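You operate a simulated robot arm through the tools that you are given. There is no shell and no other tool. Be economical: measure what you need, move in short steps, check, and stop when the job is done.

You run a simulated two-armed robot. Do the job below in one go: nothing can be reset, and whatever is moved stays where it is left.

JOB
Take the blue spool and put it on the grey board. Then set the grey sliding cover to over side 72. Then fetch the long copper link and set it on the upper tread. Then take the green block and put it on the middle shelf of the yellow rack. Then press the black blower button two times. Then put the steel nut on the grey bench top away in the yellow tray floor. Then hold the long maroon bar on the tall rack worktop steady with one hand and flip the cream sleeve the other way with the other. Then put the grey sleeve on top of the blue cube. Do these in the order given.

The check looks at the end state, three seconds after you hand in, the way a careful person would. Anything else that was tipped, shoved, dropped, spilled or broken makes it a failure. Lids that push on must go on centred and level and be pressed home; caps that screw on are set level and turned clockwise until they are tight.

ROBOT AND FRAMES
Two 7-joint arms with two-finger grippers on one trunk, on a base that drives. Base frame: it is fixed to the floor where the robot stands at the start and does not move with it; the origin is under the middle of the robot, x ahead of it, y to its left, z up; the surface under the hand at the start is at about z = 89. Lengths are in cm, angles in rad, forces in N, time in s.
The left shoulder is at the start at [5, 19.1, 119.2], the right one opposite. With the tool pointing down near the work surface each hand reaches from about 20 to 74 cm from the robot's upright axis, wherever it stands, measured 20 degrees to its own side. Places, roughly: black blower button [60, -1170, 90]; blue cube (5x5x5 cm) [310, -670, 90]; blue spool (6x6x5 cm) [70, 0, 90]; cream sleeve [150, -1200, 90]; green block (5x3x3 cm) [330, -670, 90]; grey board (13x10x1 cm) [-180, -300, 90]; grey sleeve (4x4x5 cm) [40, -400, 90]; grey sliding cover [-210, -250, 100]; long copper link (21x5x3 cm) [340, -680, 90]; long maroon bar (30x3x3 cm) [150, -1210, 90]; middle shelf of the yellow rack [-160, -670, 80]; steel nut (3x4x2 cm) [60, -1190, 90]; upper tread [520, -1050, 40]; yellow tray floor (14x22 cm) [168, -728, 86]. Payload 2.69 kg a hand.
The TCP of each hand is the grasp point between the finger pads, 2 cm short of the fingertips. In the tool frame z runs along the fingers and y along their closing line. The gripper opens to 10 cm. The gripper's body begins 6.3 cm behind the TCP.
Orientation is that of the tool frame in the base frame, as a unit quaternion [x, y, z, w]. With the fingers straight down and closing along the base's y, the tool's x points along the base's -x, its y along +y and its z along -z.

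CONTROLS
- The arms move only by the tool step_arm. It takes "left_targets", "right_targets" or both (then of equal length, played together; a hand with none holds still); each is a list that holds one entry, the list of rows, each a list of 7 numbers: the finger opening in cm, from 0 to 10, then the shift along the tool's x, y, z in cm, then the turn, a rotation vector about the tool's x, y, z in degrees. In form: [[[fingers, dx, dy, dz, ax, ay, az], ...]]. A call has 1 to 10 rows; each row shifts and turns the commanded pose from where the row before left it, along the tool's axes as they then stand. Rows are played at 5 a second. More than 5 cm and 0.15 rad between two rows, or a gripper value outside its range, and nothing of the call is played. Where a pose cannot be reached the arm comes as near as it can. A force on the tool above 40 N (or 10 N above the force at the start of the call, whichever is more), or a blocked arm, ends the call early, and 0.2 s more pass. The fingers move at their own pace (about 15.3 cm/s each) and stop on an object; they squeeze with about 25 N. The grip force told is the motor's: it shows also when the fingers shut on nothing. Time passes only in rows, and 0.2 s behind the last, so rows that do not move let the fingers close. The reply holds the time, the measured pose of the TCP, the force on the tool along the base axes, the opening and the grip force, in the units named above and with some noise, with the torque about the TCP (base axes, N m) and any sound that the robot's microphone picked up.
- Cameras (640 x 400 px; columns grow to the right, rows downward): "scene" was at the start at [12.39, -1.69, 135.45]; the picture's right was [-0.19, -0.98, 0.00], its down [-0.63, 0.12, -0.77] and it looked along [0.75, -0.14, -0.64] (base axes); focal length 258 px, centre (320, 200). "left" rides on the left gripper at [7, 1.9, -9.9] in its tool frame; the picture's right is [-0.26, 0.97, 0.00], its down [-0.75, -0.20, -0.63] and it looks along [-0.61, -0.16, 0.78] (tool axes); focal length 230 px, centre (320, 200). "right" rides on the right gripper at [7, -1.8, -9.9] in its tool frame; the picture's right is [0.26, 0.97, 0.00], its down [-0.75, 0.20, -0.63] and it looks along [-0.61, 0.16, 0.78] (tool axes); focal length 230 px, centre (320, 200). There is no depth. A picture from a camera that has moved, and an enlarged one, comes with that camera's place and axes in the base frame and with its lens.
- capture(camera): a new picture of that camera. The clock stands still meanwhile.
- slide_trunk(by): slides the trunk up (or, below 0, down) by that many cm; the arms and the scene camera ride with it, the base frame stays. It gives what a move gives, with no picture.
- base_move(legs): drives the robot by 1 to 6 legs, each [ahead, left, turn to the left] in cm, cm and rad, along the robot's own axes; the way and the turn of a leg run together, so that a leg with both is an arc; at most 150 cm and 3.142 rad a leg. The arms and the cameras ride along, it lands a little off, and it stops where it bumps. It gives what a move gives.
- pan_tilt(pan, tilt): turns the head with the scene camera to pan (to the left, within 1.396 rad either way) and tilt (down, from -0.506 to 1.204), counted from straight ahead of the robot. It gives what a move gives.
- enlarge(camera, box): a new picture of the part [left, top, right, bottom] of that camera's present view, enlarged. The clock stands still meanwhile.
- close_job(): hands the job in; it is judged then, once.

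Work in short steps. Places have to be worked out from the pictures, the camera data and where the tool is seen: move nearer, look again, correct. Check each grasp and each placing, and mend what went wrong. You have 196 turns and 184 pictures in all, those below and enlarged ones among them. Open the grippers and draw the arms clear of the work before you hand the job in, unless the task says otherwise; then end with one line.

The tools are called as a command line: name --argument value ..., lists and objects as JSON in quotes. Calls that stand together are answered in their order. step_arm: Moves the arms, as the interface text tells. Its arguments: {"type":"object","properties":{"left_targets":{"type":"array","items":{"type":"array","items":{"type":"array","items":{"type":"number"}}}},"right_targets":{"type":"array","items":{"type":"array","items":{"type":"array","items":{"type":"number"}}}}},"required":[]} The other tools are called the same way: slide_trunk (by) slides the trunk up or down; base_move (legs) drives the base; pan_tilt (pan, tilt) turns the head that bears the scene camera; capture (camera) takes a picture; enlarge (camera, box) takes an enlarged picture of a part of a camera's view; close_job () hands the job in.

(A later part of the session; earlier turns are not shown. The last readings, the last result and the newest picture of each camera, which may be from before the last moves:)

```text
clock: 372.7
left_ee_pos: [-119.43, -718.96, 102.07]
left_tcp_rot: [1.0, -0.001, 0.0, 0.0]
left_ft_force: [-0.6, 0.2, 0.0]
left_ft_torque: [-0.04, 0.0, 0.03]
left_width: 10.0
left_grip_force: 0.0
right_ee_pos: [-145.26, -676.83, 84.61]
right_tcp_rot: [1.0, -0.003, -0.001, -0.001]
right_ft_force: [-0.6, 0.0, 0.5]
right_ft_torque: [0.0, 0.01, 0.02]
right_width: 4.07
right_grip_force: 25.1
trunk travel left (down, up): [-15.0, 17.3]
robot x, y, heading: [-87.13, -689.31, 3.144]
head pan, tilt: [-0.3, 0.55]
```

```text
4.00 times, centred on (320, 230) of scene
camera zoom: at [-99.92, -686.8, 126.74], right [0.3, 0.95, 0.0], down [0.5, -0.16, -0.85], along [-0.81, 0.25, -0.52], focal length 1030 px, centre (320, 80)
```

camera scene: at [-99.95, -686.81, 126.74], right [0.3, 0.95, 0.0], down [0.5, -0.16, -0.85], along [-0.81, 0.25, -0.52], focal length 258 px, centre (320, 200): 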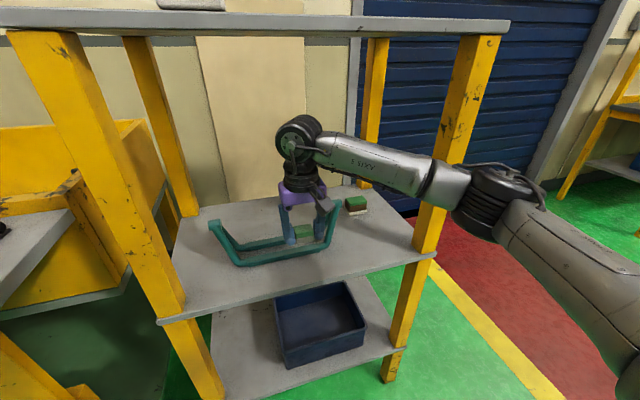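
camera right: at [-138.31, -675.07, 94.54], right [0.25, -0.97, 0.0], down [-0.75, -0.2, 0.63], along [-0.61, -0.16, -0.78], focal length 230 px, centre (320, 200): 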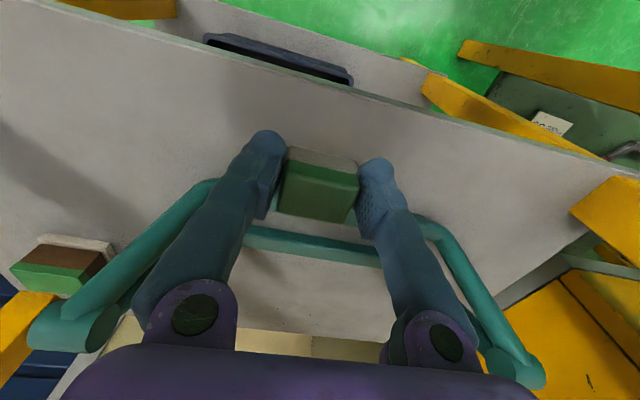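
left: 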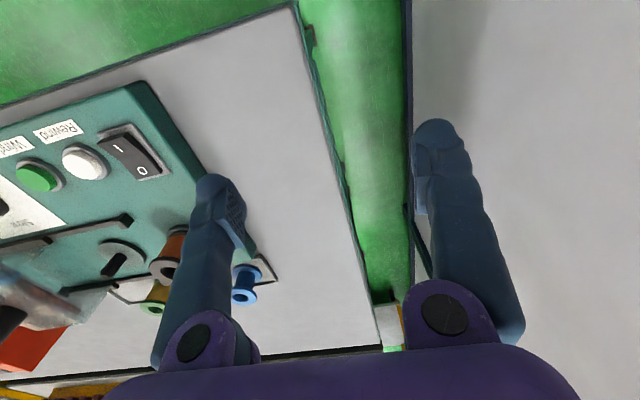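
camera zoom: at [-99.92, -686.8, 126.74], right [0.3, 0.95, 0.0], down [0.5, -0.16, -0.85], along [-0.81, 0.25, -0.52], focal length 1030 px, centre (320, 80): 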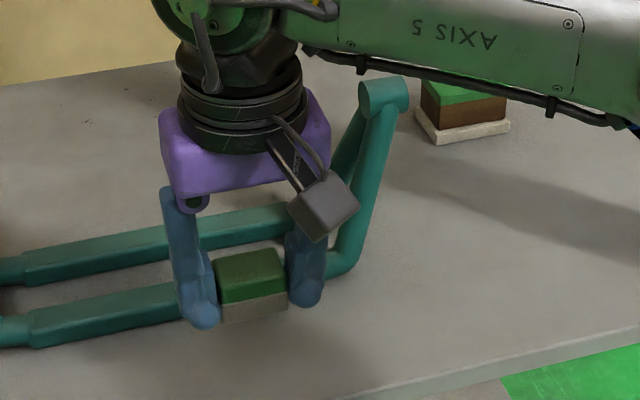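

The block is now in front of the near bar and behind the edge. I lower in small steps to contact.

step_arm --right_targets '[[[2, 0, 0, 0.5, 0, 0, 0], [2, 0, 0, 0.5, 0, 0, 0], [2, 0, 0, 0.3, 0, 0, 0], [2, 0, 0, 0.2, 0, 0, 0], [2, 0, 0, 0.2, 0, 0, 0], [2, 0, 0, 0.2, 0, 0, 0], [2, 0, 0, 0, 0, 0, 0]]]'

enlarge --camera "scene" --box '[240, 180, 400, 280]'

```text
clock: 374.3
left_ee_pos: [-119.49, -719.07, 102.03]
left_tcp_rot: [1.0, -0.001, -0.001, -0.001]
left_ft_force: [0.0, 0.8, 0.0]
left_ft_torque: [-0.02, 0.0, 0.03]
left_width: 10.02
left_grip_force: 0.0
right_ee_pos: [-145.33, -676.87, 82.58]
right_tcp_rot: [1.0, -0.003, -0.002, -0.001]
right_ft_force: [0.5, -0.2, -0.9]
right_ft_torque: [0.0, 0.01, -0.04]
right_width: 4.06
right_grip_force: 24.9
trunk travel left (down, up): [-15.0, 17.3]
robot x, y, heading: [-86.92, -689.45, 3.138]
head pan, tilt: [-0.3, 0.55]
```

```text
4.00 times, centred on (320, 230) of scene
camera zoom: at [-99.92, -686.8, 126.74], right [0.3, 0.95, 0.0], down [0.5, -0.16, -0.85], along [-0.81, 0.25, -0.52], focal length 1030 px, centre (320, 80)
```

zoom: 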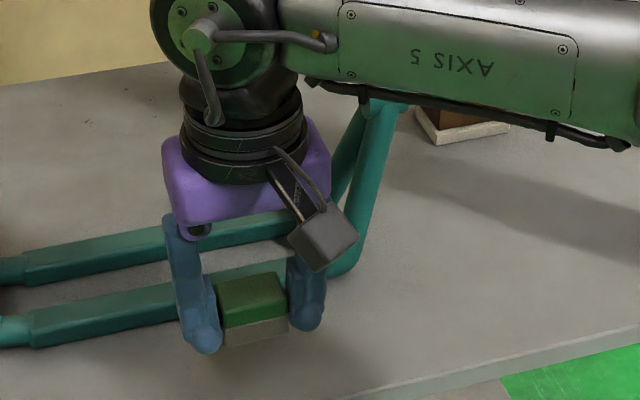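

step_arm --right_targets '[[[2, 0, 0, 0.25, 0, 0, 0], [2, 0, 0, 0.25, 0, 0, 0], [2, 0, 0, 0.2, 0, 0, 0], [2, 0, 0, 0.2, 0, 0, 0], [2, 0, 0, 0.2, 0, 0, 0], [2, 0, 0, 0, 0, 0, 0]]]'

```text
clock: 375.7
left_ee_pos: [-119.45, -718.91, 102.01]
left_tcp_rot: [1.0, -0.001, 0.0, -0.001]
left_ft_force: [-0.7, 0.1, 0.1]
left_ft_torque: [-0.01, 0.02, -0.03]
left_width: 10.01
left_grip_force: 0.1
right_ee_pos: [-145.18, -676.95, 81.52]
right_tcp_rot: [1.0, -0.003, -0.002, 0.0]
right_ft_force: [-0.2, -0.3, -0.8]
right_ft_torque: [0.01, -0.02, 0.05]
right_width: 4.08
right_grip_force: 25.0
trunk travel left (down, up): [-15.0, 17.3]
robot x, y, heading: [-87.02, -689.17, 3.138]
head pan, tilt: [-0.3, 0.55]
```

Still free at 81.5 (shelf lower than 80). Continuing.

step_arm --right_targets '[[[2, 0, 0, 0.25, 0, 0, 0], [2, 0, 0, 0.25, 0, 0, 0], [2, 0, 0, 0.25, 0, 0, 0], [2, 0, 0, 0.25, 0, 0, 0], [2, 0, 0, 0.2, 0, 0, 0], [2, 0, 0, 0.2, 0, 0, 0], [2, 0, 0, 0, 0, 0, 0]]]'

capture --camera "right"

```text
clock: 377.3
left_ee_pos: [-119.49, -718.99, 102.04]
left_tcp_rot: [1.0, 0.0, 0.0, 0.0]
left_ft_force: [0.1, 0.6, 0.5]
left_ft_torque: [-0.02, -0.03, -0.01]
left_width: 10.0
left_grip_force: 0.0
right_ee_pos: [-145.25, -676.92, 80.13]
right_tcp_rot: [1.0, -0.003, -0.001, -0.001]
right_ft_force: [-0.7, -0.5, -1.1]
right_ft_torque: [0.01, -0.01, -0.01]
right_width: 4.06
right_grip_force: 25.3
trunk travel left (down, up): [-15.0, 17.3]
robot x, y, heading: [-87.52, -689.69, 3.138]
head pan, tilt: [-0.3, 0.55]
```

```text
101 pictures are left
camera right: at [-138.3, -675.05, 90.14], right [0.25, -0.97, 0.0], down [-0.75, -0.2, 0.63], along [-0.61, -0.16, -0.78], focal length 230 px, centre (320, 200)
```

right: 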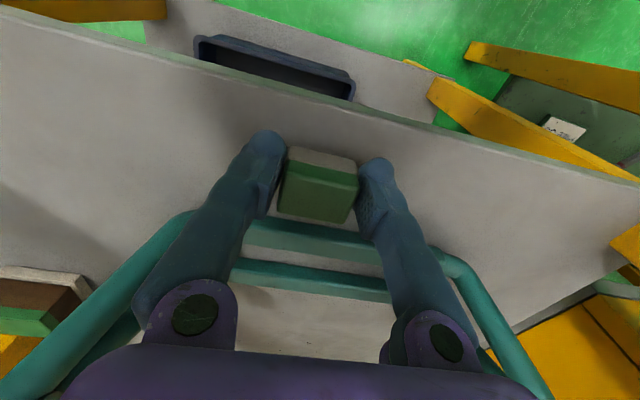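

step_arm --right_targets '[[[2, 0, 0, 0.25, 0, 0, 0], [2, 0, 0, 0.25, 0, 0, 0], [2, 0, 0, 0.25, 0, 0, 0], [2, 0, 0, 0.25, 0, 0, 0], [2, 0, 0, 0.25, 0, 0, 0], [2, 0, 0, 0, 0, 0, 0]]]'

```text
clock: 378.7
left_ee_pos: [-119.42, -719.03, 102.02]
left_tcp_rot: [1.0, -0.001, 0.0, -0.001]
left_ft_force: [0.5, -0.1, -0.2]
left_ft_torque: [-0.01, -0.02, -0.01]
left_width: 10.01
left_grip_force: 0.1
right_ee_pos: [-145.28, -676.98, 78.94]
right_tcp_rot: [1.0, -0.002, -0.002, -0.001]
right_ft_force: [0.2, 0.4, -1.0]
right_ft_torque: [-0.01, 0.03, -0.01]
right_width: 4.05
right_grip_force: 25.0
trunk travel left (down, up): [-15.0, 17.3]
robot x, y, heading: [-87.28, -689.31, 3.141]
head pan, tilt: [-0.3, 0.55]
```

step_arm --right_targets '[[[2, 0, 0, 0.25, 0, 0, 0], [2, 0, 0, 0.25, 0, 0, 0], [2, 0, 0, 0.25, 0, 0, 0], [2, 0, 0, 0.25, 0, 0, 0], [2, 0, 0, 0.25, 0, 0, 0], [2, 0, 0, 0, 0, 0, 0]]]'

capture --camera "right"

enlarge --camera "scene" --box '[240, 180, 400, 280]'

```text
clock: 380.1
left_ee_pos: [-119.32, -719.19, 102.18]
left_tcp_rot: [1.0, -0.001, -0.002, -0.001]
left_ft_force: [-0.1, -0.1, -0.4]
left_ft_torque: [0.01, 0.03, 0.01]
left_width: 9.98
left_grip_force: 0.0
right_ee_pos: [-145.26, -676.91, 77.99]
right_tcp_rot: [1.0, -0.003, -0.005, 0.0]
right_ft_force: [-3.3, 4.0, 26.1]
right_ft_torque: [0.05, 0.0, -0.01]
right_width: 4.07
right_grip_force: 25.3
trunk travel left (down, up): [-15.0, 17.3]
robot x, y, heading: [-87.36, -689.55, 3.138]
head pan, tilt: [-0.3, 0.55]
```

```text
100 pictures are left
camera right: at [-138.28, -675.07, 87.9], right [0.25, -0.97, 0.0], down [-0.75, -0.2, 0.64], along [-0.62, -0.16, -0.77], focal length 230 px, centre (320, 200)
```

right: 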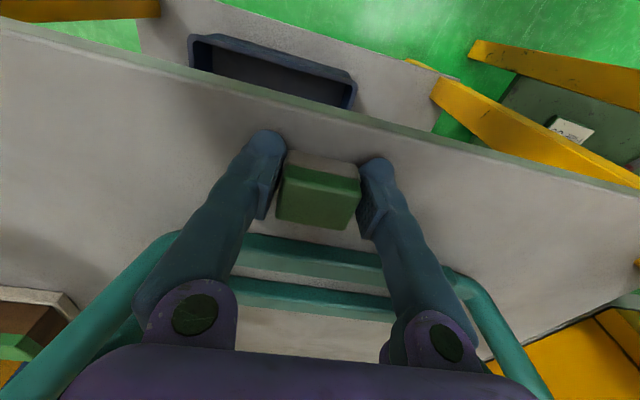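

```text
4.00 times, centred on (320, 230) of scene
camera zoom: at [-99.7, -686.82, 126.79], right [0.3, 0.95, 0.0], down [0.5, -0.16, -0.85], along [-0.82, 0.25, -0.52], focal length 1030 px, centre (320, 80)
```

zoom: 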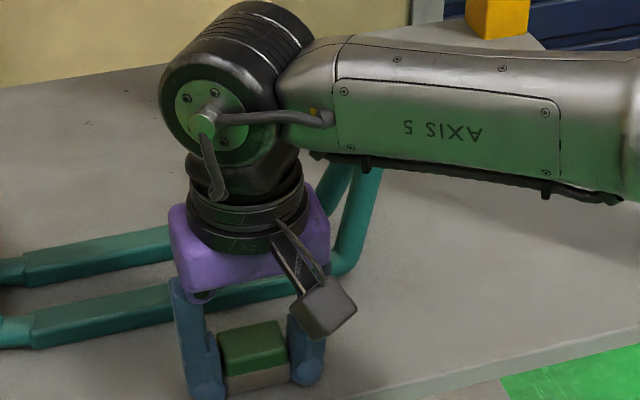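

Contact (26 N); the block sits ~2 cm behind the edge, clear of the bar. I ease, release, lift and withdraw.

step_arm --right_targets '[[[2, 0, 0, -0.25, 0, 0, 0], [6, 0, 0, 0, 0, 0, 0], [6, 0, 0, 0, 0, 0, 0], [6, 0, 0, -2, 0, 0, 0], [6, 0, 0, -4, 0, 0, 0], [6, 0, 0, -4, 0, 0, 0], [6, 4, 0, -3, 0, 0, 0], [6, 4.5, 0, 0, 0, 0, 0], [6, 4.5, 0, 0, 0, 0, 0], [6, 4.5, 0, 0, 0, 0, 0]]]'

enlarge --camera "scene" --box '[160, 160, 420, 330]'

```text
clock: 382.3
left_ee_pos: [-119.38, -718.88, 101.99]
left_tcp_rot: [1.0, -0.001, -0.002, -0.001]
left_ft_force: [-0.2, -0.9, 0.5]
left_ft_torque: [0.0, 0.02, 0.0]
left_width: 10.0
left_grip_force: 0.1
right_ee_pos: [-127.71, -676.96, 90.76]
right_tcp_rot: [1.0, -0.002, -0.002, 0.0]
right_ft_force: [1.0, -1.2, -0.1]
right_ft_torque: [0.0, 0.01, -0.01]
right_width: 5.99
right_grip_force: 0.0
trunk travel left (down, up): [-15.0, 17.3]
robot x, y, heading: [-87.26, -689.24, 3.14]
head pan, tilt: [-0.3, 0.55]
```

```text
2.35 times, centred on (290, 245) of scene
camera zoom: at [-99.89, -686.78, 126.75], right [0.3, 0.95, 0.0], down [0.5, -0.16, -0.85], along [-0.81, 0.25, -0.52], focal length 606 px, centre (391, 94)
```

zoom: 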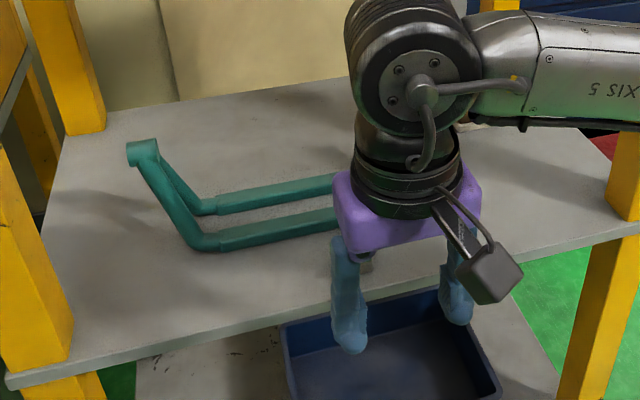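

base_move --legs '[[-27, 0, 0]]'

capture --camera "scene"

```text
clock: 384.2
left_ee_pos: [-92.32, -719.14, 102.0]
left_tcp_rot: [1.0, -0.002, -0.001, -0.001]
left_ft_force: [0.4, 0.5, 0.1]
left_ft_torque: [-0.01, 0.01, 0.02]
left_width: 10.01
left_grip_force: 0.1
right_ee_pos: [-100.62, -677.08, 90.81]
right_tcp_rot: [1.0, -0.004, -0.002, -0.001]
right_ft_force: [0.1, 0.1, 0.5]
right_ft_torque: [0.0, 0.01, 0.02]
right_width: 6.0
right_grip_force: 0.1
trunk travel left (down, up): [-15.0, 17.3]
robot x, y, heading: [-60.25, -689.29, 3.136]
head pan, tilt: [-0.3, 0.55]
```

```text
97 pictures are left
camera scene: at [-72.74, -686.86, 126.75], right [0.3, 0.95, 0.0], down [0.5, -0.16, -0.85], along [-0.81, 0.26, -0.52], focal length 258 px, centre (320, 200)
```

scene: 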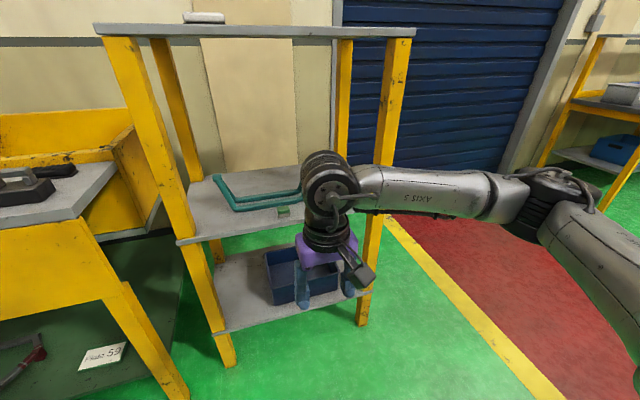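

The block stands on the shelf. I raise the trunk and hand, turn to face +x and go down the aisle toward the blower button.

slide_trunk --by 10

step_arm --right_targets '[[[4, 0, -2, -4, 0, 0, 0], [4, 0, -2, -4, 0, 0, 0], [4, 0, -1, -3, 0, 0, 0]]]'

base_move --legs '[[0, 0, -3.136], [0, -148, 0], [0, -148, 0], [0, -120, 0]]'

pan_tilt --pan -0.3 --tilt 0.4

capture --camera "scene"

```text
clock: 385.5
left_ee_pos: [-92.38, -719.06, 112.08]
left_tcp_rot: [1.0, -0.001, 0.0, 0.0]
left_ft_force: [-0.6, 0.5, 0.5]
left_ft_torque: [-0.04, -0.04, 0.02]
left_width: 9.99
left_grip_force: 0.1
right_ee_pos: [-100.55, -677.06, 100.69]
right_tcp_rot: [1.0, -0.004, -0.001, -0.002]
right_ft_force: [-0.3, 0.2, -0.2]
right_ft_torque: [-0.02, 0.01, -0.04]
right_width: 6.01
right_grip_force: 0.1
trunk travel left (down, up): [-25.0, 7.3]
robot x, y, heading: [-59.8, -689.33, 3.134]
head pan, tilt: [-0.3, 0.55]
```

```text
clock: 386.3
left_ee_pos: [-92.3, -719.1, 112.11]
left_tcp_rot: [1.0, -0.003, 0.0, -0.001]
left_ft_force: [-0.7, 0.4, 0.1]
left_ft_torque: [-0.01, 0.02, 0.01]
left_width: 10.02
left_grip_force: 0.0
right_ee_pos: [-100.5, -671.95, 111.65]
right_tcp_rot: [1.0, -0.002, -0.001, -0.001]
right_ft_force: [-0.1, -0.2, 0.9]
right_ft_torque: [-0.01, -0.01, -0.02]
right_width: 3.99
right_grip_force: 0.1
trunk travel left (down, up): [-25.0, 7.3]
robot x, y, heading: [-60.22, -689.7, 3.142]
head pan, tilt: [-0.3, 0.55]
```

```text
clock: 429.8
left_ee_pos: [-35.07, -1075.1, 112.16]
left_tcp_rot: [0.011, 1.0, -0.001, 0.0]
left_ft_force: [0.1, 0.5, 0.2]
left_ft_torque: [-0.01, -0.04, -0.02]
left_width: 10.0
left_grip_force: 0.0
right_ee_pos: [-27.7, -1122.43, 111.66]
right_tcp_rot: [0.011, 1.0, -0.002, 0.001]
right_ft_force: [0.6, 0.4, 0.1]
right_ft_torque: [-0.01, 0.03, 0.04]
right_width: 3.98
right_grip_force: 0.0
trunk travel left (down, up): [-25.0, 7.3]
robot x, y, heading: [-67.71, -1104.15, -0.022]
head pan, tilt: [-0.3, 0.55]
```

```text
clock: 430.5
left_ee_pos: [-35.0, -1075.2, 112.06]
left_tcp_rot: [0.009, 1.0, -0.001, 0.0]
left_ft_force: [1.2, -0.2, 0.7]
left_ft_torque: [0.0, -0.01, 0.04]
left_width: 10.01
left_grip_force: 0.0
right_ee_pos: [-27.8, -1122.33, 111.73]
right_tcp_rot: [0.012, 1.0, -0.001, 0.001]
right_ft_force: [0.1, -0.6, 0.3]
right_ft_torque: [-0.01, 0.03, -0.03]
right_width: 3.99
right_grip_force: 0.2
trunk travel left (down, up): [-25.0, 7.3]
robot x, y, heading: [-67.91, -1104.04, -0.024]
head pan, tilt: [-0.3, 0.4]
```

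```text
96 pictures are left
camera scene: at [-54.86, -1107.27, 138.11], right [-0.32, -0.95, 0.0], down [-0.37, 0.12, -0.92], along [0.87, -0.29, -0.39], focal length 258 px, centre (320, 200)
```

scene: 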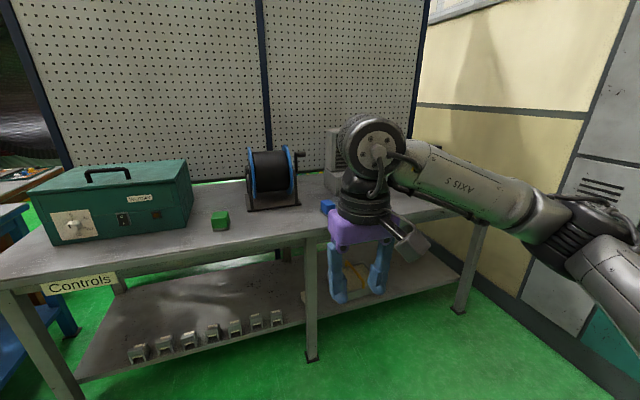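

My right arm hides the blower. I drive nearer and look again.

base_move --legs '[[42, -55, 0.024]]'

pan_tilt --pan 0.0 --tilt 0.6

capture --camera "scene"

capture --camera "right"

```text
clock: 435.8
left_ee_pos: [5.28, -1129.85, 111.94]
left_tcp_rot: [-0.001, 1.0, -0.001, 0.0]
left_ft_force: [0.6, -0.2, -0.2]
left_ft_torque: [0.01, 0.0, 0.02]
left_width: 9.97
left_grip_force: 0.1
right_ee_pos: [13.9, -1176.86, 111.77]
right_tcp_rot: [0.0, 1.0, -0.001, 0.002]
right_ft_force: [0.4, -0.1, 0.6]
right_ft_torque: [0.01, 0.03, 0.0]
right_width: 3.99
right_grip_force: 0.1
trunk travel left (down, up): [-25.0, 7.3]
robot x, y, heading: [-26.78, -1159.66, -0.001]
head pan, tilt: [-0.3, 0.4]
```

```text
clock: 436.6
left_ee_pos: [5.34, -1129.91, 112.09]
left_tcp_rot: [-0.002, 1.0, -0.002, 0.0]
left_ft_force: [0.0, -0.5, -0.2]
left_ft_torque: [0.0, -0.02, -0.01]
left_width: 10.0
left_grip_force: 0.0
right_ee_pos: [13.8, -1176.87, 111.76]
right_tcp_rot: [0.0, 1.0, -0.001, 0.002]
right_ft_force: [-0.1, 0.3, 0.3]
right_ft_torque: [0.0, 0.02, -0.02]
right_width: 4.01
right_grip_force: 0.2
trunk travel left (down, up): [-25.0, 7.3]
robot x, y, heading: [-26.51, -1159.54, 0.0]
head pan, tilt: [0.0, 0.6]
```

```text
95 pictures are left
camera scene: at [-13.75, -1159.72, 136.3], right [0.0, -1.0, 0.0], down [-0.56, 0.0, -0.83], along [0.83, 0.0, -0.56], focal length 258 px, centre (320, 200)
```

scene: 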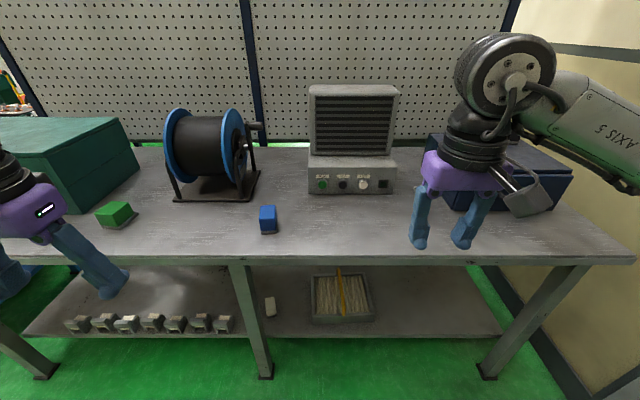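

```text
94 pictures are left
camera right: at [6.66, -1178.72, 121.72], right [-0.26, 0.97, 0.0], down [0.75, 0.2, 0.63], along [0.61, 0.16, -0.78], focal length 230 px, centre (320, 200)
```

right: 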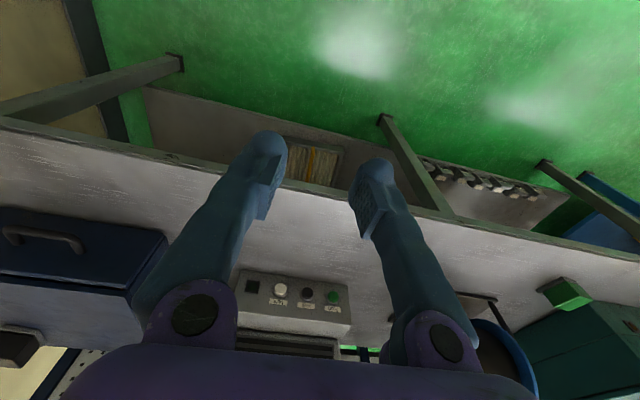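

enlarge --camera "scene" --box '[250, 130, 450, 260]'

enlarge --camera "right" --box '[210, 250, 370, 350]'

```text
3.08 times, centred on (350, 195) of scene
camera zoom: at [-13.75, -1159.72, 136.3], right [0.0, -1.0, 0.0], down [-0.56, 0.0, -0.83], along [0.83, 0.0, -0.56], focal length 792 px, centre (228, 215)
```

zoom: 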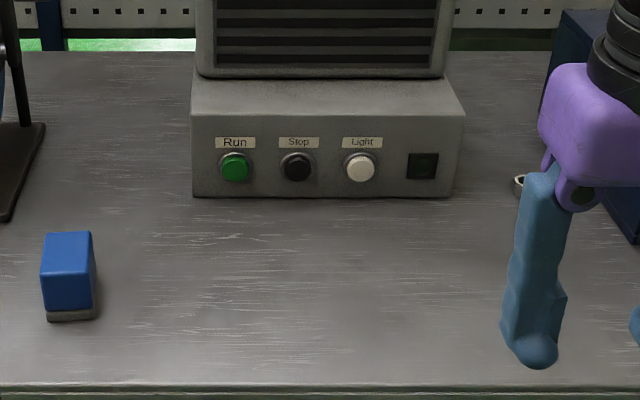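

```text
4.00 times, centred on (290, 300) of right
camera zoom: at [6.66, -1178.72, 121.72], right [-0.26, 0.97, 0.0], down [0.75, 0.2, 0.63], along [0.61, 0.16, -0.78], focal length 920 px, centre (440, -200)
```

zoom: 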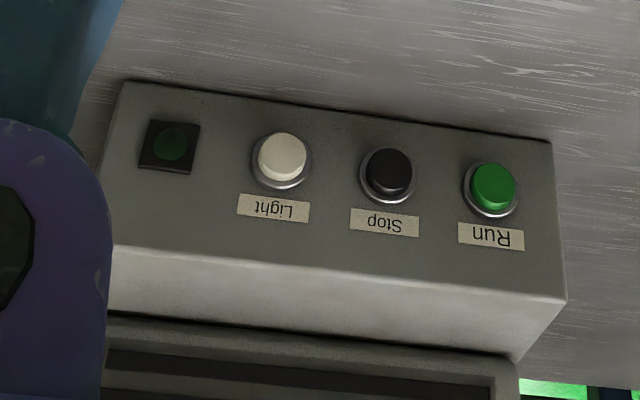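

The black button is the blower's Stop button at about (63, -1167.4, 90) on its near face. I drive closer and pitch the closed right hand forward by 60° so the fingertips can poke it.

base_move --legs '[[24, 0, 0]]'

step_arm --right_targets '[[[0, 1, 1.3, 0, 0, -8.5, 0], [0, 0, 1.3, 0, 0, -8.5, 0], [0, 0, 1.3, 0, 0, -8.5, 0], [0, 0, 1.3, 0, 0, -8.5, 0], [0, 0, 1.3, 0, 0, -8.5, 0], [0, 0, 1.3, 0, 0, -8.5, 0], [0, 0, 1.7, 0, 0, -8.5, 0]]]'

capture --camera "scene"

capture --camera "right"

```text
clock: 438.4
left_ee_pos: [29.05, -1129.84, 112.07]
left_tcp_rot: [-0.001, 1.0, -0.001, 0.0]
left_ft_force: [-0.8, 0.4, 0.3]
left_ft_torque: [0.02, 0.04, 0.04]
left_width: 9.99
left_grip_force: 0.1
right_ee_pos: [37.47, -1176.82, 111.84]
right_tcp_rot: [0.0, 1.0, -0.001, 0.001]
right_ft_force: [0.0, -0.3, -0.4]
right_ft_torque: [0.01, 0.01, -0.03]
right_width: 4.0
right_grip_force: 0.1
trunk travel left (down, up): [-25.0, 7.3]
robot x, y, heading: [-2.75, -1159.61, -0.001]
head pan, tilt: [0.0, 0.6]
```

```text
clock: 440.0
left_ee_pos: [29.07, -1129.83, 112.06]
left_tcp_rot: [-0.001, 1.0, -0.001, 0.0]
left_ft_force: [-0.3, 0.0, -0.6]
left_ft_torque: [-0.02, -0.03, 0.0]
left_width: 10.02
left_grip_force: 0.1
right_ee_pos: [36.57, -1167.16, 111.74]
right_tcp_rot: [0.0, 0.867, -0.001, 0.499]
right_ft_force: [0.2, -0.1, -1.0]
right_ft_torque: [0.02, 0.01, -0.03]
right_width: 0.01
right_grip_force: 24.7
trunk travel left (down, up): [-25.0, 7.3]
robot x, y, heading: [-2.91, -1159.87, -0.001]
head pan, tilt: [0.0, 0.6]
```

```text
91 pictures are left
camera scene: at [9.93, -1159.59, 136.29], right [0.0, -1.0, 0.0], down [-0.56, 0.0, -0.83], along [0.83, 0.0, -0.56], focal length 258 px, centre (320, 200)
```

scene: 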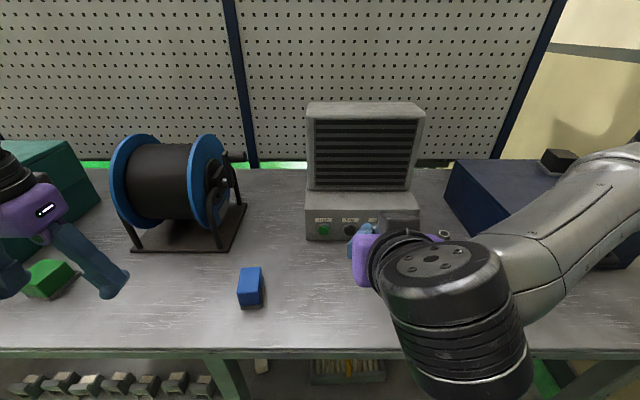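

```text
90 pictures are left
camera right: at [24.32, -1169.1, 110.76], right [-0.13, 0.97, -0.22], down [-0.17, 0.2, 0.97], along [0.98, 0.16, 0.14], focal length 230 px, centre (320, 200)
```

right: 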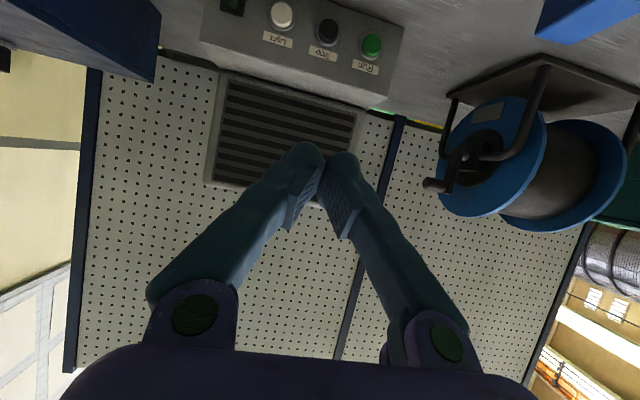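

The button is at about (62, -1167.5, 90.5). I bring the fingertips to about 4 cm in front of it.

step_arm --right_targets '[[[0, 1.26, -0.1, 4.48, 0, 0, 0], [0, 1.26, -0.1, 4.48, 0, 0, 0], [0, 1.26, 0, 4.48, 0, 0, 0], [0, 1.26, 0, 4.48, 0, 0, 0], [0, 1.26, 0, 4.48, 0, 0, 0], [0, 1.26, 0, 4.0, 0, 0, 0]]]'

capture --camera "scene"

capture --camera "right"

```text
clock: 441.4
left_ee_pos: [29.09, -1129.75, 111.94]
left_tcp_rot: [-0.002, 1.0, -0.001, 0.001]
left_ft_force: [0.7, 0.0, -0.4]
left_ft_torque: [-0.01, -0.02, 0.0]
left_width: 10.01
left_grip_force: 0.0
right_ee_pos: [55.49, -1167.47, 91.8]
right_tcp_rot: [0.0, 0.868, -0.001, 0.497]
right_ft_force: [0.2, -0.6, 0.9]
right_ft_torque: [-0.03, 0.0, -0.03]
right_width: 0.02
right_grip_force: 24.8
trunk travel left (down, up): [-25.0, 7.3]
robot x, y, heading: [-3.1, -1159.22, 0.003]
head pan, tilt: [0.0, 0.6]
```

```text
89 pictures are left
camera scene: at [9.98, -1159.64, 136.29], right [0.0, -1.0, 0.0], down [-0.57, 0.0, -0.82], along [0.82, 0.0, -0.57], focal length 258 px, centre (320, 200)
```

scene: 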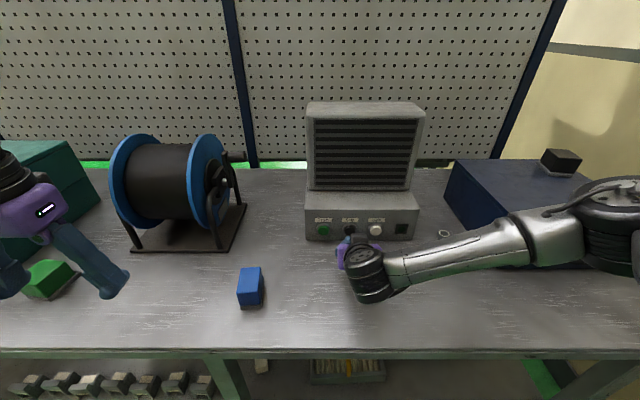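

```text
88 pictures are left
camera right: at [43.4, -1169.43, 90.84], right [-0.13, 0.97, -0.22], down [-0.17, 0.2, 0.97], along [0.98, 0.16, 0.13], focal length 230 px, centre (320, 200)
```

right: 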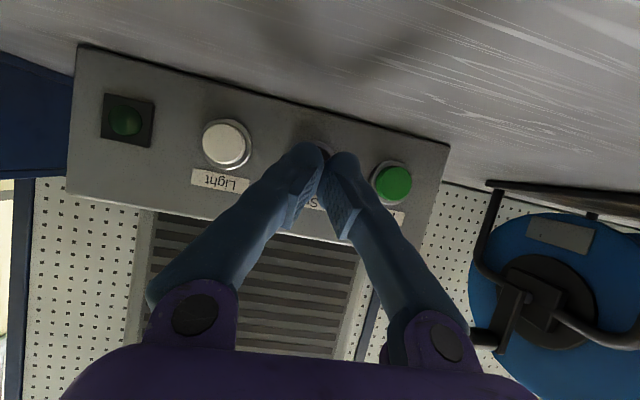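

The tips are lined up with the Stop button (z ≈ 90.5). I advance straight in +x in small steps and watch force and sound.

step_arm --right_targets '[[[0, -0.2, -0.3, 0.6, 0, 0, 0], [0, -0.25, 0, 0.43, 0, 0, 0], [0, -0.25, 0, 0.43, 0, 0, 0], [0, -0.25, 0, 0.43, 0, 0, 0], [0, -0.25, 0, 0.43, 0, 0, 0], [0, 0, 0, 0, 0, 0, 0]]]'

enlarge --camera "scene" --box '[290, 190, 410, 265]'

```text
clock: 442.8
left_ee_pos: [28.97, -1129.72, 112.06]
left_tcp_rot: [-0.002, 1.0, -0.001, 0.0]
left_ft_force: [-0.2, 0.3, -0.3]
left_ft_torque: [0.0, 0.01, 0.04]
left_width: 9.97
left_grip_force: 0.0
right_ee_pos: [58.1, -1167.89, 91.7]
right_tcp_rot: [-0.001, 0.867, 0.0, 0.498]
right_ft_force: [0.0, 0.2, 0.2]
right_ft_torque: [-0.03, 0.04, -0.01]
right_width: 0.0
right_grip_force: 24.8
trunk travel left (down, up): [-25.0, 7.3]
robot x, y, heading: [-3.04, -1159.12, 0.002]
head pan, tilt: [0.0, 0.6]
```

```text
5.33 times, centred on (350, 228) of scene
camera zoom: at [9.93, -1159.68, 136.29], right [0.0, -1.0, 0.0], down [-0.56, 0.0, -0.83], along [0.83, 0.0, -0.56], focal length 1374 px, centre (160, 53)
```

zoom: 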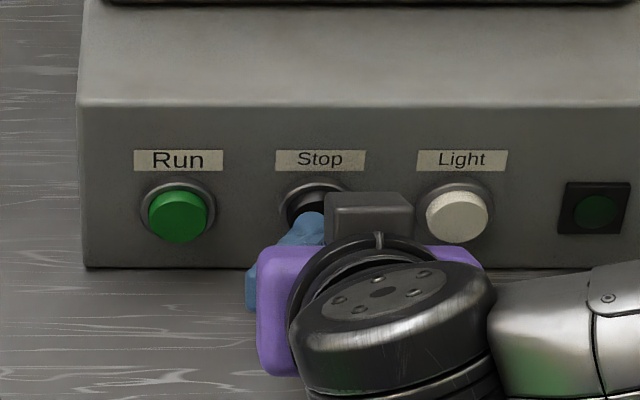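

step_arm --right_targets '[[[0, -0.25, 0, 0.43, 0, 0, 0], [0, -0.12, 0, 0.22, 0, 0, 0], [0, -0.12, 0, 0.22, 0, 0, 0], [0, -0.12, 0, 0.22, 0, 0, 0], [0, -0.12, 0, 0.22, 0, 0, 0], [0, -0.12, 0, 0.22, 0, 0, 0]]]'

```text
clock: 444.2
left_ee_pos: [28.97, -1129.71, 111.95]
left_tcp_rot: [-0.001, 1.0, -0.001, 0.0]
left_ft_force: [0.8, -0.2, 0.2]
left_ft_torque: [0.02, 0.02, 0.0]
left_width: 9.98
left_grip_force: 0.0
right_ee_pos: [59.81, -1167.94, 91.68]
right_tcp_rot: [-0.001, 0.868, 0.001, 0.497]
right_ft_force: [-0.5, 0.3, -0.2]
right_ft_torque: [-0.01, 0.02, -0.01]
right_width: 0.0
right_grip_force: 25.1
trunk travel left (down, up): [-25.0, 7.3]
robot x, y, heading: [-2.83, -1159.42, 0.0]
head pan, tilt: [0.0, 0.6]
```

step_arm --right_targets '[[[0, -0.12, 0, 0.22, 0, 0, 0], [0, -0.12, 0, 0.22, 0, 0, 0], [0, -0.12, 0, 0.22, 0, 0, 0], [0, -0.12, 0, 0.22, 0, 0, 0], [0, -0.12, 0, 0.22, 0, 0, 0], [0, -0.12, 0, 0.22, 0, 0, 0]]]'

enlarge --camera "scene" --box '[290, 190, 410, 265]'

```text
clock: 445.5
left_ee_pos: [28.77, -1129.83, 112.07]
left_tcp_rot: [-0.001, 1.0, -0.002, 0.001]
left_ft_force: [-0.8, 1.1, 0.3]
left_ft_torque: [0.0, 0.01, -0.01]
left_width: 10.01
left_grip_force: 0.0
right_ee_pos: [60.5, -1167.63, 91.51]
right_tcp_rot: [0.0, 0.869, -0.001, 0.494]
right_ft_force: [-20.5, -4.4, 8.5]
right_ft_torque: [-0.09, -0.2, -0.07]
right_width: 0.59
right_grip_force: 29.1
trunk travel left (down, up): [-25.0, 7.3]
robot x, y, heading: [-2.84, -1159.94, -0.001]
head pan, tilt: [0.0, 0.6]
heard: click
stopped in row 6 (right hand): the force on the tool passed its limit at 43 N (the readings are from after the stop); the commanded pose is now the measured one
```

```text
5.33 times, centred on (350, 228) of scene
camera zoom: at [9.58, -1159.74, 136.34], right [0.0, -1.0, 0.0], down [-0.56, 0.0, -0.83], along [0.83, 0.0, -0.56], focal length 1374 px, centre (160, 53)
```

zoom: 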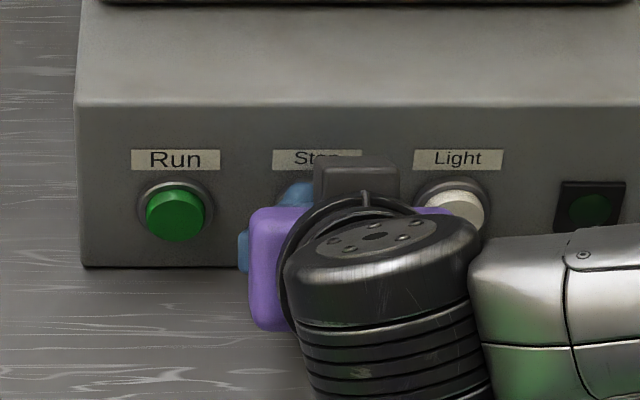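

A click: first press done (43 N stop). I back out 1.8 cm to let it spring back.

step_arm --right_targets '[[[0, 0.45, 0, -0.78, 0, 0, 0], [0, 0.45, 0, -0.78, 0, 0, 0], [0, 0, 0, 0, 0, 0, 0], [0, 0, 0, 0, 0, 0, 0]]]'

enlarge --camera "scene" --box '[290, 190, 410, 265]'

```text
clock: 446.5
left_ee_pos: [28.99, -1129.85, 112.15]
left_tcp_rot: [-0.002, 1.0, -0.001, 0.0]
left_ft_force: [0.1, -0.2, -0.4]
left_ft_torque: [0.01, -0.02, 0.0]
left_width: 9.98
left_grip_force: 0.0
right_ee_pos: [58.89, -1167.86, 91.45]
right_tcp_rot: [-0.001, 0.869, -0.001, 0.494]
right_ft_force: [0.2, -0.6, 0.4]
right_ft_torque: [-0.02, 0.01, -0.03]
right_width: 0.0
right_grip_force: 29.7
trunk travel left (down, up): [-25.0, 7.3]
robot x, y, heading: [-2.83, -1159.72, -0.001]
head pan, tilt: [0.0, 0.6]
```

```text
5.33 times, centred on (350, 228) of scene
camera zoom: at [9.87, -1159.7, 136.29], right [0.0, -1.0, 0.0], down [-0.56, 0.0, -0.83], along [0.83, 0.0, -0.56], focal length 1374 px, centre (160, 53)
```

zoom: 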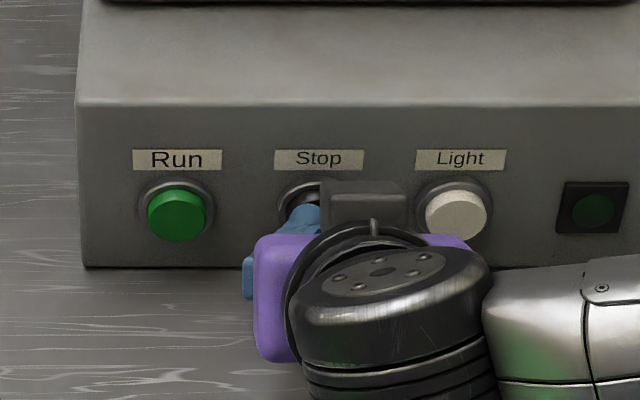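

Released. Now the second press, in small steps.

step_arm --right_targets '[[[0, -0.25, 0, 0.43, 0, 0, 0], [0, -0.2, 0, 0.35, 0, 0, 0], [0, -0.12, 0, 0.22, 0, 0, 0], [0, -0.12, 0, 0.22, 0, 0, 0], [0, -0.12, 0, 0.22, 0, 0, 0], [0, -0.12, 0, 0.22, 0, 0, 0], [0, -0.12, 0, 0.22, 0, 0, 0]]]'

```text
clock: 448.2
left_ee_pos: [28.77, -1129.98, 112.1]
left_tcp_rot: [0.0, 1.0, -0.001, 0.001]
left_ft_force: [0.7, -0.2, 1.2]
left_ft_torque: [-0.01, -0.02, 0.01]
left_width: 9.97
left_grip_force: 0.1
right_ee_pos: [60.4, -1167.6, 91.12]
right_tcp_rot: [-0.003, 0.871, 0.002, 0.491]
right_ft_force: [-19.3, -2.5, 6.3]
right_ft_torque: [-0.1, -0.16, -0.04]
right_width: 0.61
right_grip_force: 29.1
trunk travel left (down, up): [-25.0, 7.3]
robot x, y, heading: [-2.91, -1159.71, 0.003]
head pan, tilt: [0.0, 0.6]
heard: click
stopped in row 7 (right hand): the force on the tool passed its limit at 42 N (the readings are from after the stop); the commanded pose is now the measured one
```

Second click heard: two presses done. I back out, rise and bring the hand back to pointing down.

step_arm --right_targets '[[[0, 2.25, 0, -3.9, 0, 0, 0], [0, 2.25, 0, -3.9, 0, 0, 0], [0, -3.46, 0, -2, 0, 0, 0], [0, -3.46, 0, -2, 0, 0, 0], [0, -3.46, 0, -2, 0, 0, 0], [0, -3.46, 0, -2, 0, 8.4, 0], [0, 0, 0, 0, 0, 8.4, 0], [0, 0, 0, 0, 0, 8.4, 0], [0, 0, 0, 0, 0, 8.4, 0], [0, 0, 0, 0, 0, 8.4, 0]]]'

step_arm --right_targets '[[[5, 0, -3, 0, 0, 8.4, 0], [5, 0, -3, 0, 0, 8.4, 0], [5, 0, -3, 0, 0, 0, 0], [5, 0, -3, 0, 0, 0, 0]]]'

capture --camera "right"

capture --camera "scene"

```text
clock: 450.4
left_ee_pos: [28.92, -1129.94, 112.12]
left_tcp_rot: [-0.001, 1.0, -0.001, 0.0]
left_ft_force: [0.3, -0.1, -0.1]
left_ft_torque: [0.02, -0.03, -0.01]
left_width: 9.99
left_grip_force: 0.1
right_ee_pos: [52.1, -1167.71, 107.28]
right_tcp_rot: [-0.004, 0.989, 0.0, 0.145]
right_ft_force: [0.0, -0.6, 0.1]
right_ft_torque: [0.02, -0.04, 0.0]
right_width: 0.0
right_grip_force: 30.1
trunk travel left (down, up): [-25.0, 7.3]
robot x, y, heading: [-3.08, -1159.21, 0.005]
head pan, tilt: [0.0, 0.6]
```

```text
clock: 451.4
left_ee_pos: [28.87, -1129.96, 112.1]
left_tcp_rot: [-0.002, 1.0, 0.0, 0.0]
left_ft_force: [0.5, -0.6, -0.8]
left_ft_torque: [-0.01, 0.0, 0.03]
left_width: 10.0
left_grip_force: 0.0
right_ee_pos: [52.05, -1179.89, 107.19]
right_tcp_rot: [-0.003, 1.0, -0.001, 0.0]
right_ft_force: [-1.1, -0.5, -0.1]
right_ft_torque: [0.01, 0.04, 0.04]
right_width: 5.0
right_grip_force: 0.1
trunk travel left (down, up): [-25.0, 7.3]
robot x, y, heading: [-2.87, -1159.44, -0.003]
head pan, tilt: [0.0, 0.6]
```

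```text
84 pictures are left
camera right: at [44.99, -1181.65, 117.24], right [-0.26, 0.96, 0.0], down [0.75, 0.2, 0.63], along [0.61, 0.16, -0.78], focal length 230 px, centre (320, 200)
```

right: 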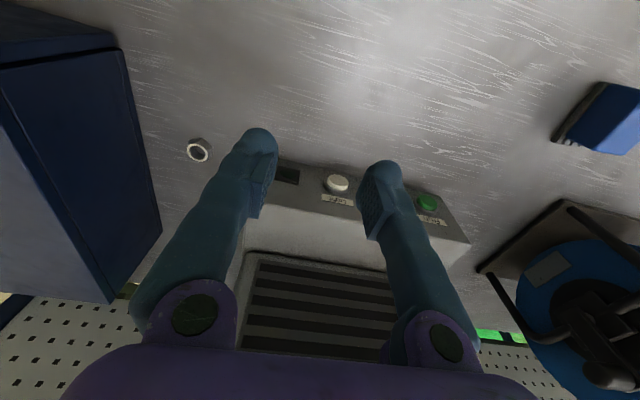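

```text
83 pictures are left
camera scene: at [9.83, -1159.77, 136.29], right [0.0, -1.0, 0.0], down [-0.56, 0.0, -0.83], along [0.83, 0.0, -0.56], focal length 258 px, centre (320, 200)
```

scene: 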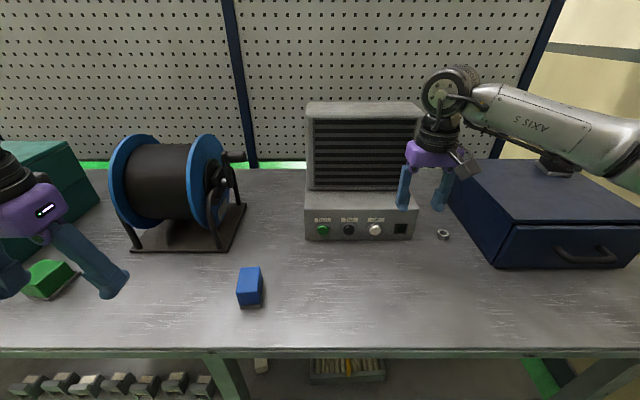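

The nut is at (64.3, -1194.4), between the blower and the blue box. I move over it at height, then part-way down with an opening of 6 cm.

step_arm --right_targets '[[[6, 0, -4.8, 0, 0, 0, 0], [6, 0, -4.8, 0, 0, 0, 0], [6, 0, -4.9, 0, 0, 0, 0], [6, -4.1, 0, 0, 0, 0, 0], [6, -4.1, 0, 0, 0, 0, 0], [6, -4.1, 0, 0, 0, 0, 0], [6, 0, 0, 4, 0, 0, 0], [6, 0, 0, 4, 0, 0, 0]]]'

capture --camera "right"

capture --camera "scene"

```text
clock: 453.2
left_ee_pos: [28.95, -1129.9, 112.1]
left_tcp_rot: [-0.001, 1.0, 0.0, 0.0]
left_ft_force: [-0.1, 0.8, 0.7]
left_ft_torque: [-0.03, -0.01, -0.05]
left_width: 10.0
left_grip_force: 0.1
right_ee_pos: [64.54, -1194.16, 99.18]
right_tcp_rot: [-0.003, 1.0, -0.001, 0.0]
right_ft_force: [0.1, -0.8, 0.1]
right_ft_torque: [0.01, 0.02, -0.01]
right_width: 6.02
right_grip_force: 0.0
trunk travel left (down, up): [-25.0, 7.3]
robot x, y, heading: [-2.89, -1159.87, -0.002]
head pan, tilt: [0.0, 0.6]
```

```text
82 pictures are left
camera right: at [57.53, -1196.06, 109.21], right [-0.26, 0.96, 0.0], down [0.75, 0.21, 0.63], along [0.61, 0.16, -0.78], focal length 230 px, centre (320, 200)
```

right: 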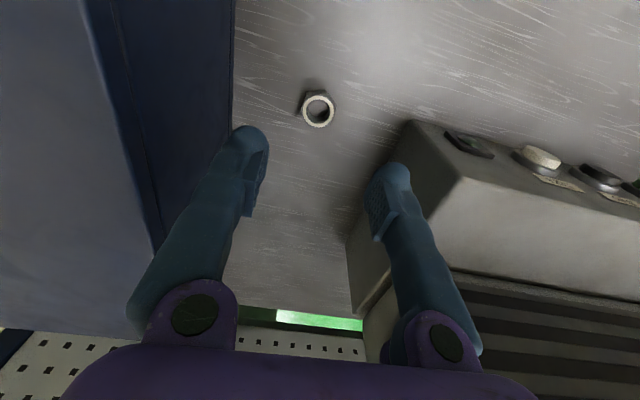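

```text
81 pictures are left
camera scene: at [9.9, -1159.68, 136.29], right [0.0, -1.0, 0.0], down [-0.57, 0.0, -0.82], along [0.82, 0.0, -0.57], focal length 258 px, centre (320, 200)
```

scene: 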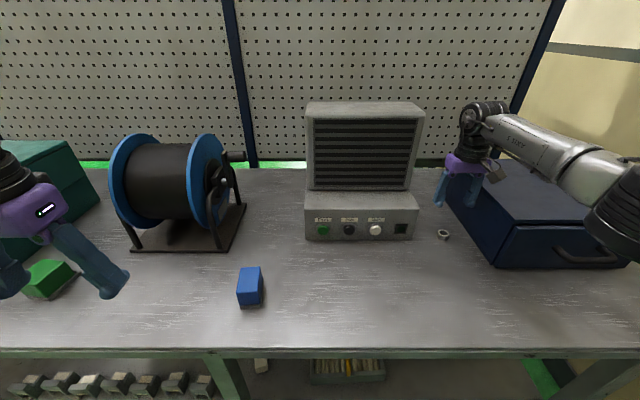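

The forearm passes rather close above the blue box's corner. I withdraw 8 cm, shift the base 10 cm left and 3 cm forward so the arm comes in from the other side, then return over the nut.

step_arm --right_targets '[[[6, 4, 0, -3, 0, 0, 0], [6, 4.5, 0, 0, 0, 0, 0], [6, 4.5, 0, 0, 0, 0, 0]]]'

base_move --legs '[[3, 10, 0.002]]'

step_arm --right_targets '[[[6, 0, -4.9, 0, 0, 0, 0], [6, 0, -4.9, 0, 0, 0, 0], [6, -4.5, 0, 0, 0, 0, 0], [6, -4.5, 0, 2, 0, 0, 0], [6, -1, 0, 4, 0, 0, 0]]]'

capture --camera "scene"

capture --camera "right"

```text
clock: 454.0
left_ee_pos: [28.84, -1129.82, 112.16]
left_tcp_rot: [-0.001, 1.0, 0.0, 0.0]
left_ft_force: [0.3, 0.3, -0.7]
left_ft_torque: [0.01, 0.0, 0.0]
left_width: 10.0
left_grip_force: 0.0
right_ee_pos: [51.38, -1194.33, 102.52]
right_tcp_rot: [-0.001, 1.0, -0.001, 0.001]
right_ft_force: [0.1, 0.9, 1.3]
right_ft_torque: [-0.01, -0.01, 0.0]
right_width: 6.02
right_grip_force: 0.0
trunk travel left (down, up): [-25.0, 7.3]
robot x, y, heading: [-3.02, -1159.24, -0.0]
head pan, tilt: [0.0, 0.6]
```

```text
clock: 455.5
left_ee_pos: [31.71, -1119.94, 112.01]
left_tcp_rot: [-0.002, 1.0, -0.001, 0.0]
left_ft_force: [-0.7, 0.0, -1.0]
left_ft_torque: [-0.01, -0.01, 0.01]
left_width: 10.01
left_grip_force: 0.1
right_ee_pos: [54.49, -1184.2, 102.37]
right_tcp_rot: [-0.004, 1.0, 0.0, 0.0]
right_ft_force: [-0.2, 0.4, 0.4]
right_ft_torque: [0.0, 0.0, 0.01]
right_width: 6.0
right_grip_force: 0.0
trunk travel left (down, up): [-25.0, 7.3]
robot x, y, heading: [-0.38, -1149.87, 0.003]
head pan, tilt: [0.0, 0.6]
```

```text
clock: 456.7
left_ee_pos: [31.8, -1119.84, 112.04]
left_tcp_rot: [-0.003, 1.0, -0.001, 0.0]
left_ft_force: [0.5, -0.6, 1.3]
left_ft_torque: [-0.03, -0.02, 0.01]
left_width: 10.0
left_grip_force: 0.0
right_ee_pos: [63.05, -1193.83, 98.98]
right_tcp_rot: [-0.003, 1.0, -0.001, 0.002]
right_ft_force: [-0.7, -0.9, -0.6]
right_ft_torque: [-0.02, 0.02, 0.0]
right_width: 5.99
right_grip_force: 0.0
right hand out of reach, approached as far as the arm can: row 4, 5
trunk travel left (down, up): [-25.0, 7.3]
robot x, y, heading: [-0.26, -1149.52, -0.001]
head pan, tilt: [0.0, 0.6]
```

```text
80 pictures are left
camera scene: at [12.79, -1149.76, 136.3], right [0.0, -1.0, 0.0], down [-0.56, 0.0, -0.83], along [0.83, 0.0, -0.56], focal length 258 px, centre (320, 200)
```

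scene: 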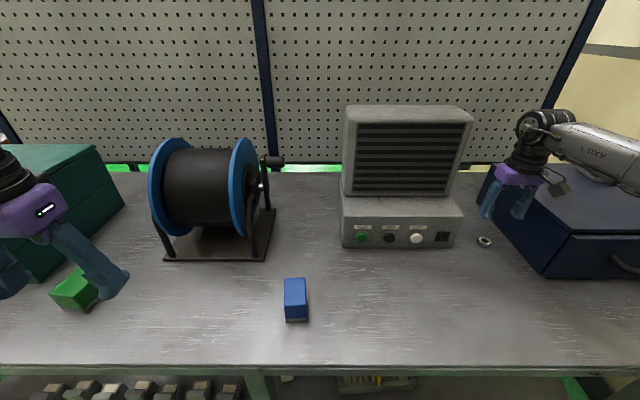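

```text
79 pictures are left
camera right: at [55.94, -1195.69, 108.9], right [-0.26, 0.96, 0.0], down [0.75, 0.21, 0.63], along [0.61, 0.16, -0.78], focal length 230 px, centre (320, 200)
```

right: 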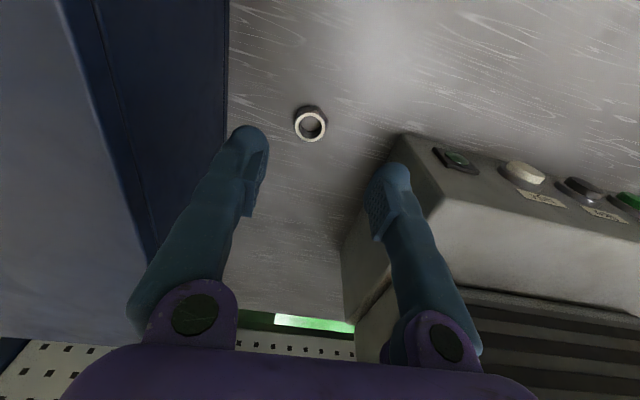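

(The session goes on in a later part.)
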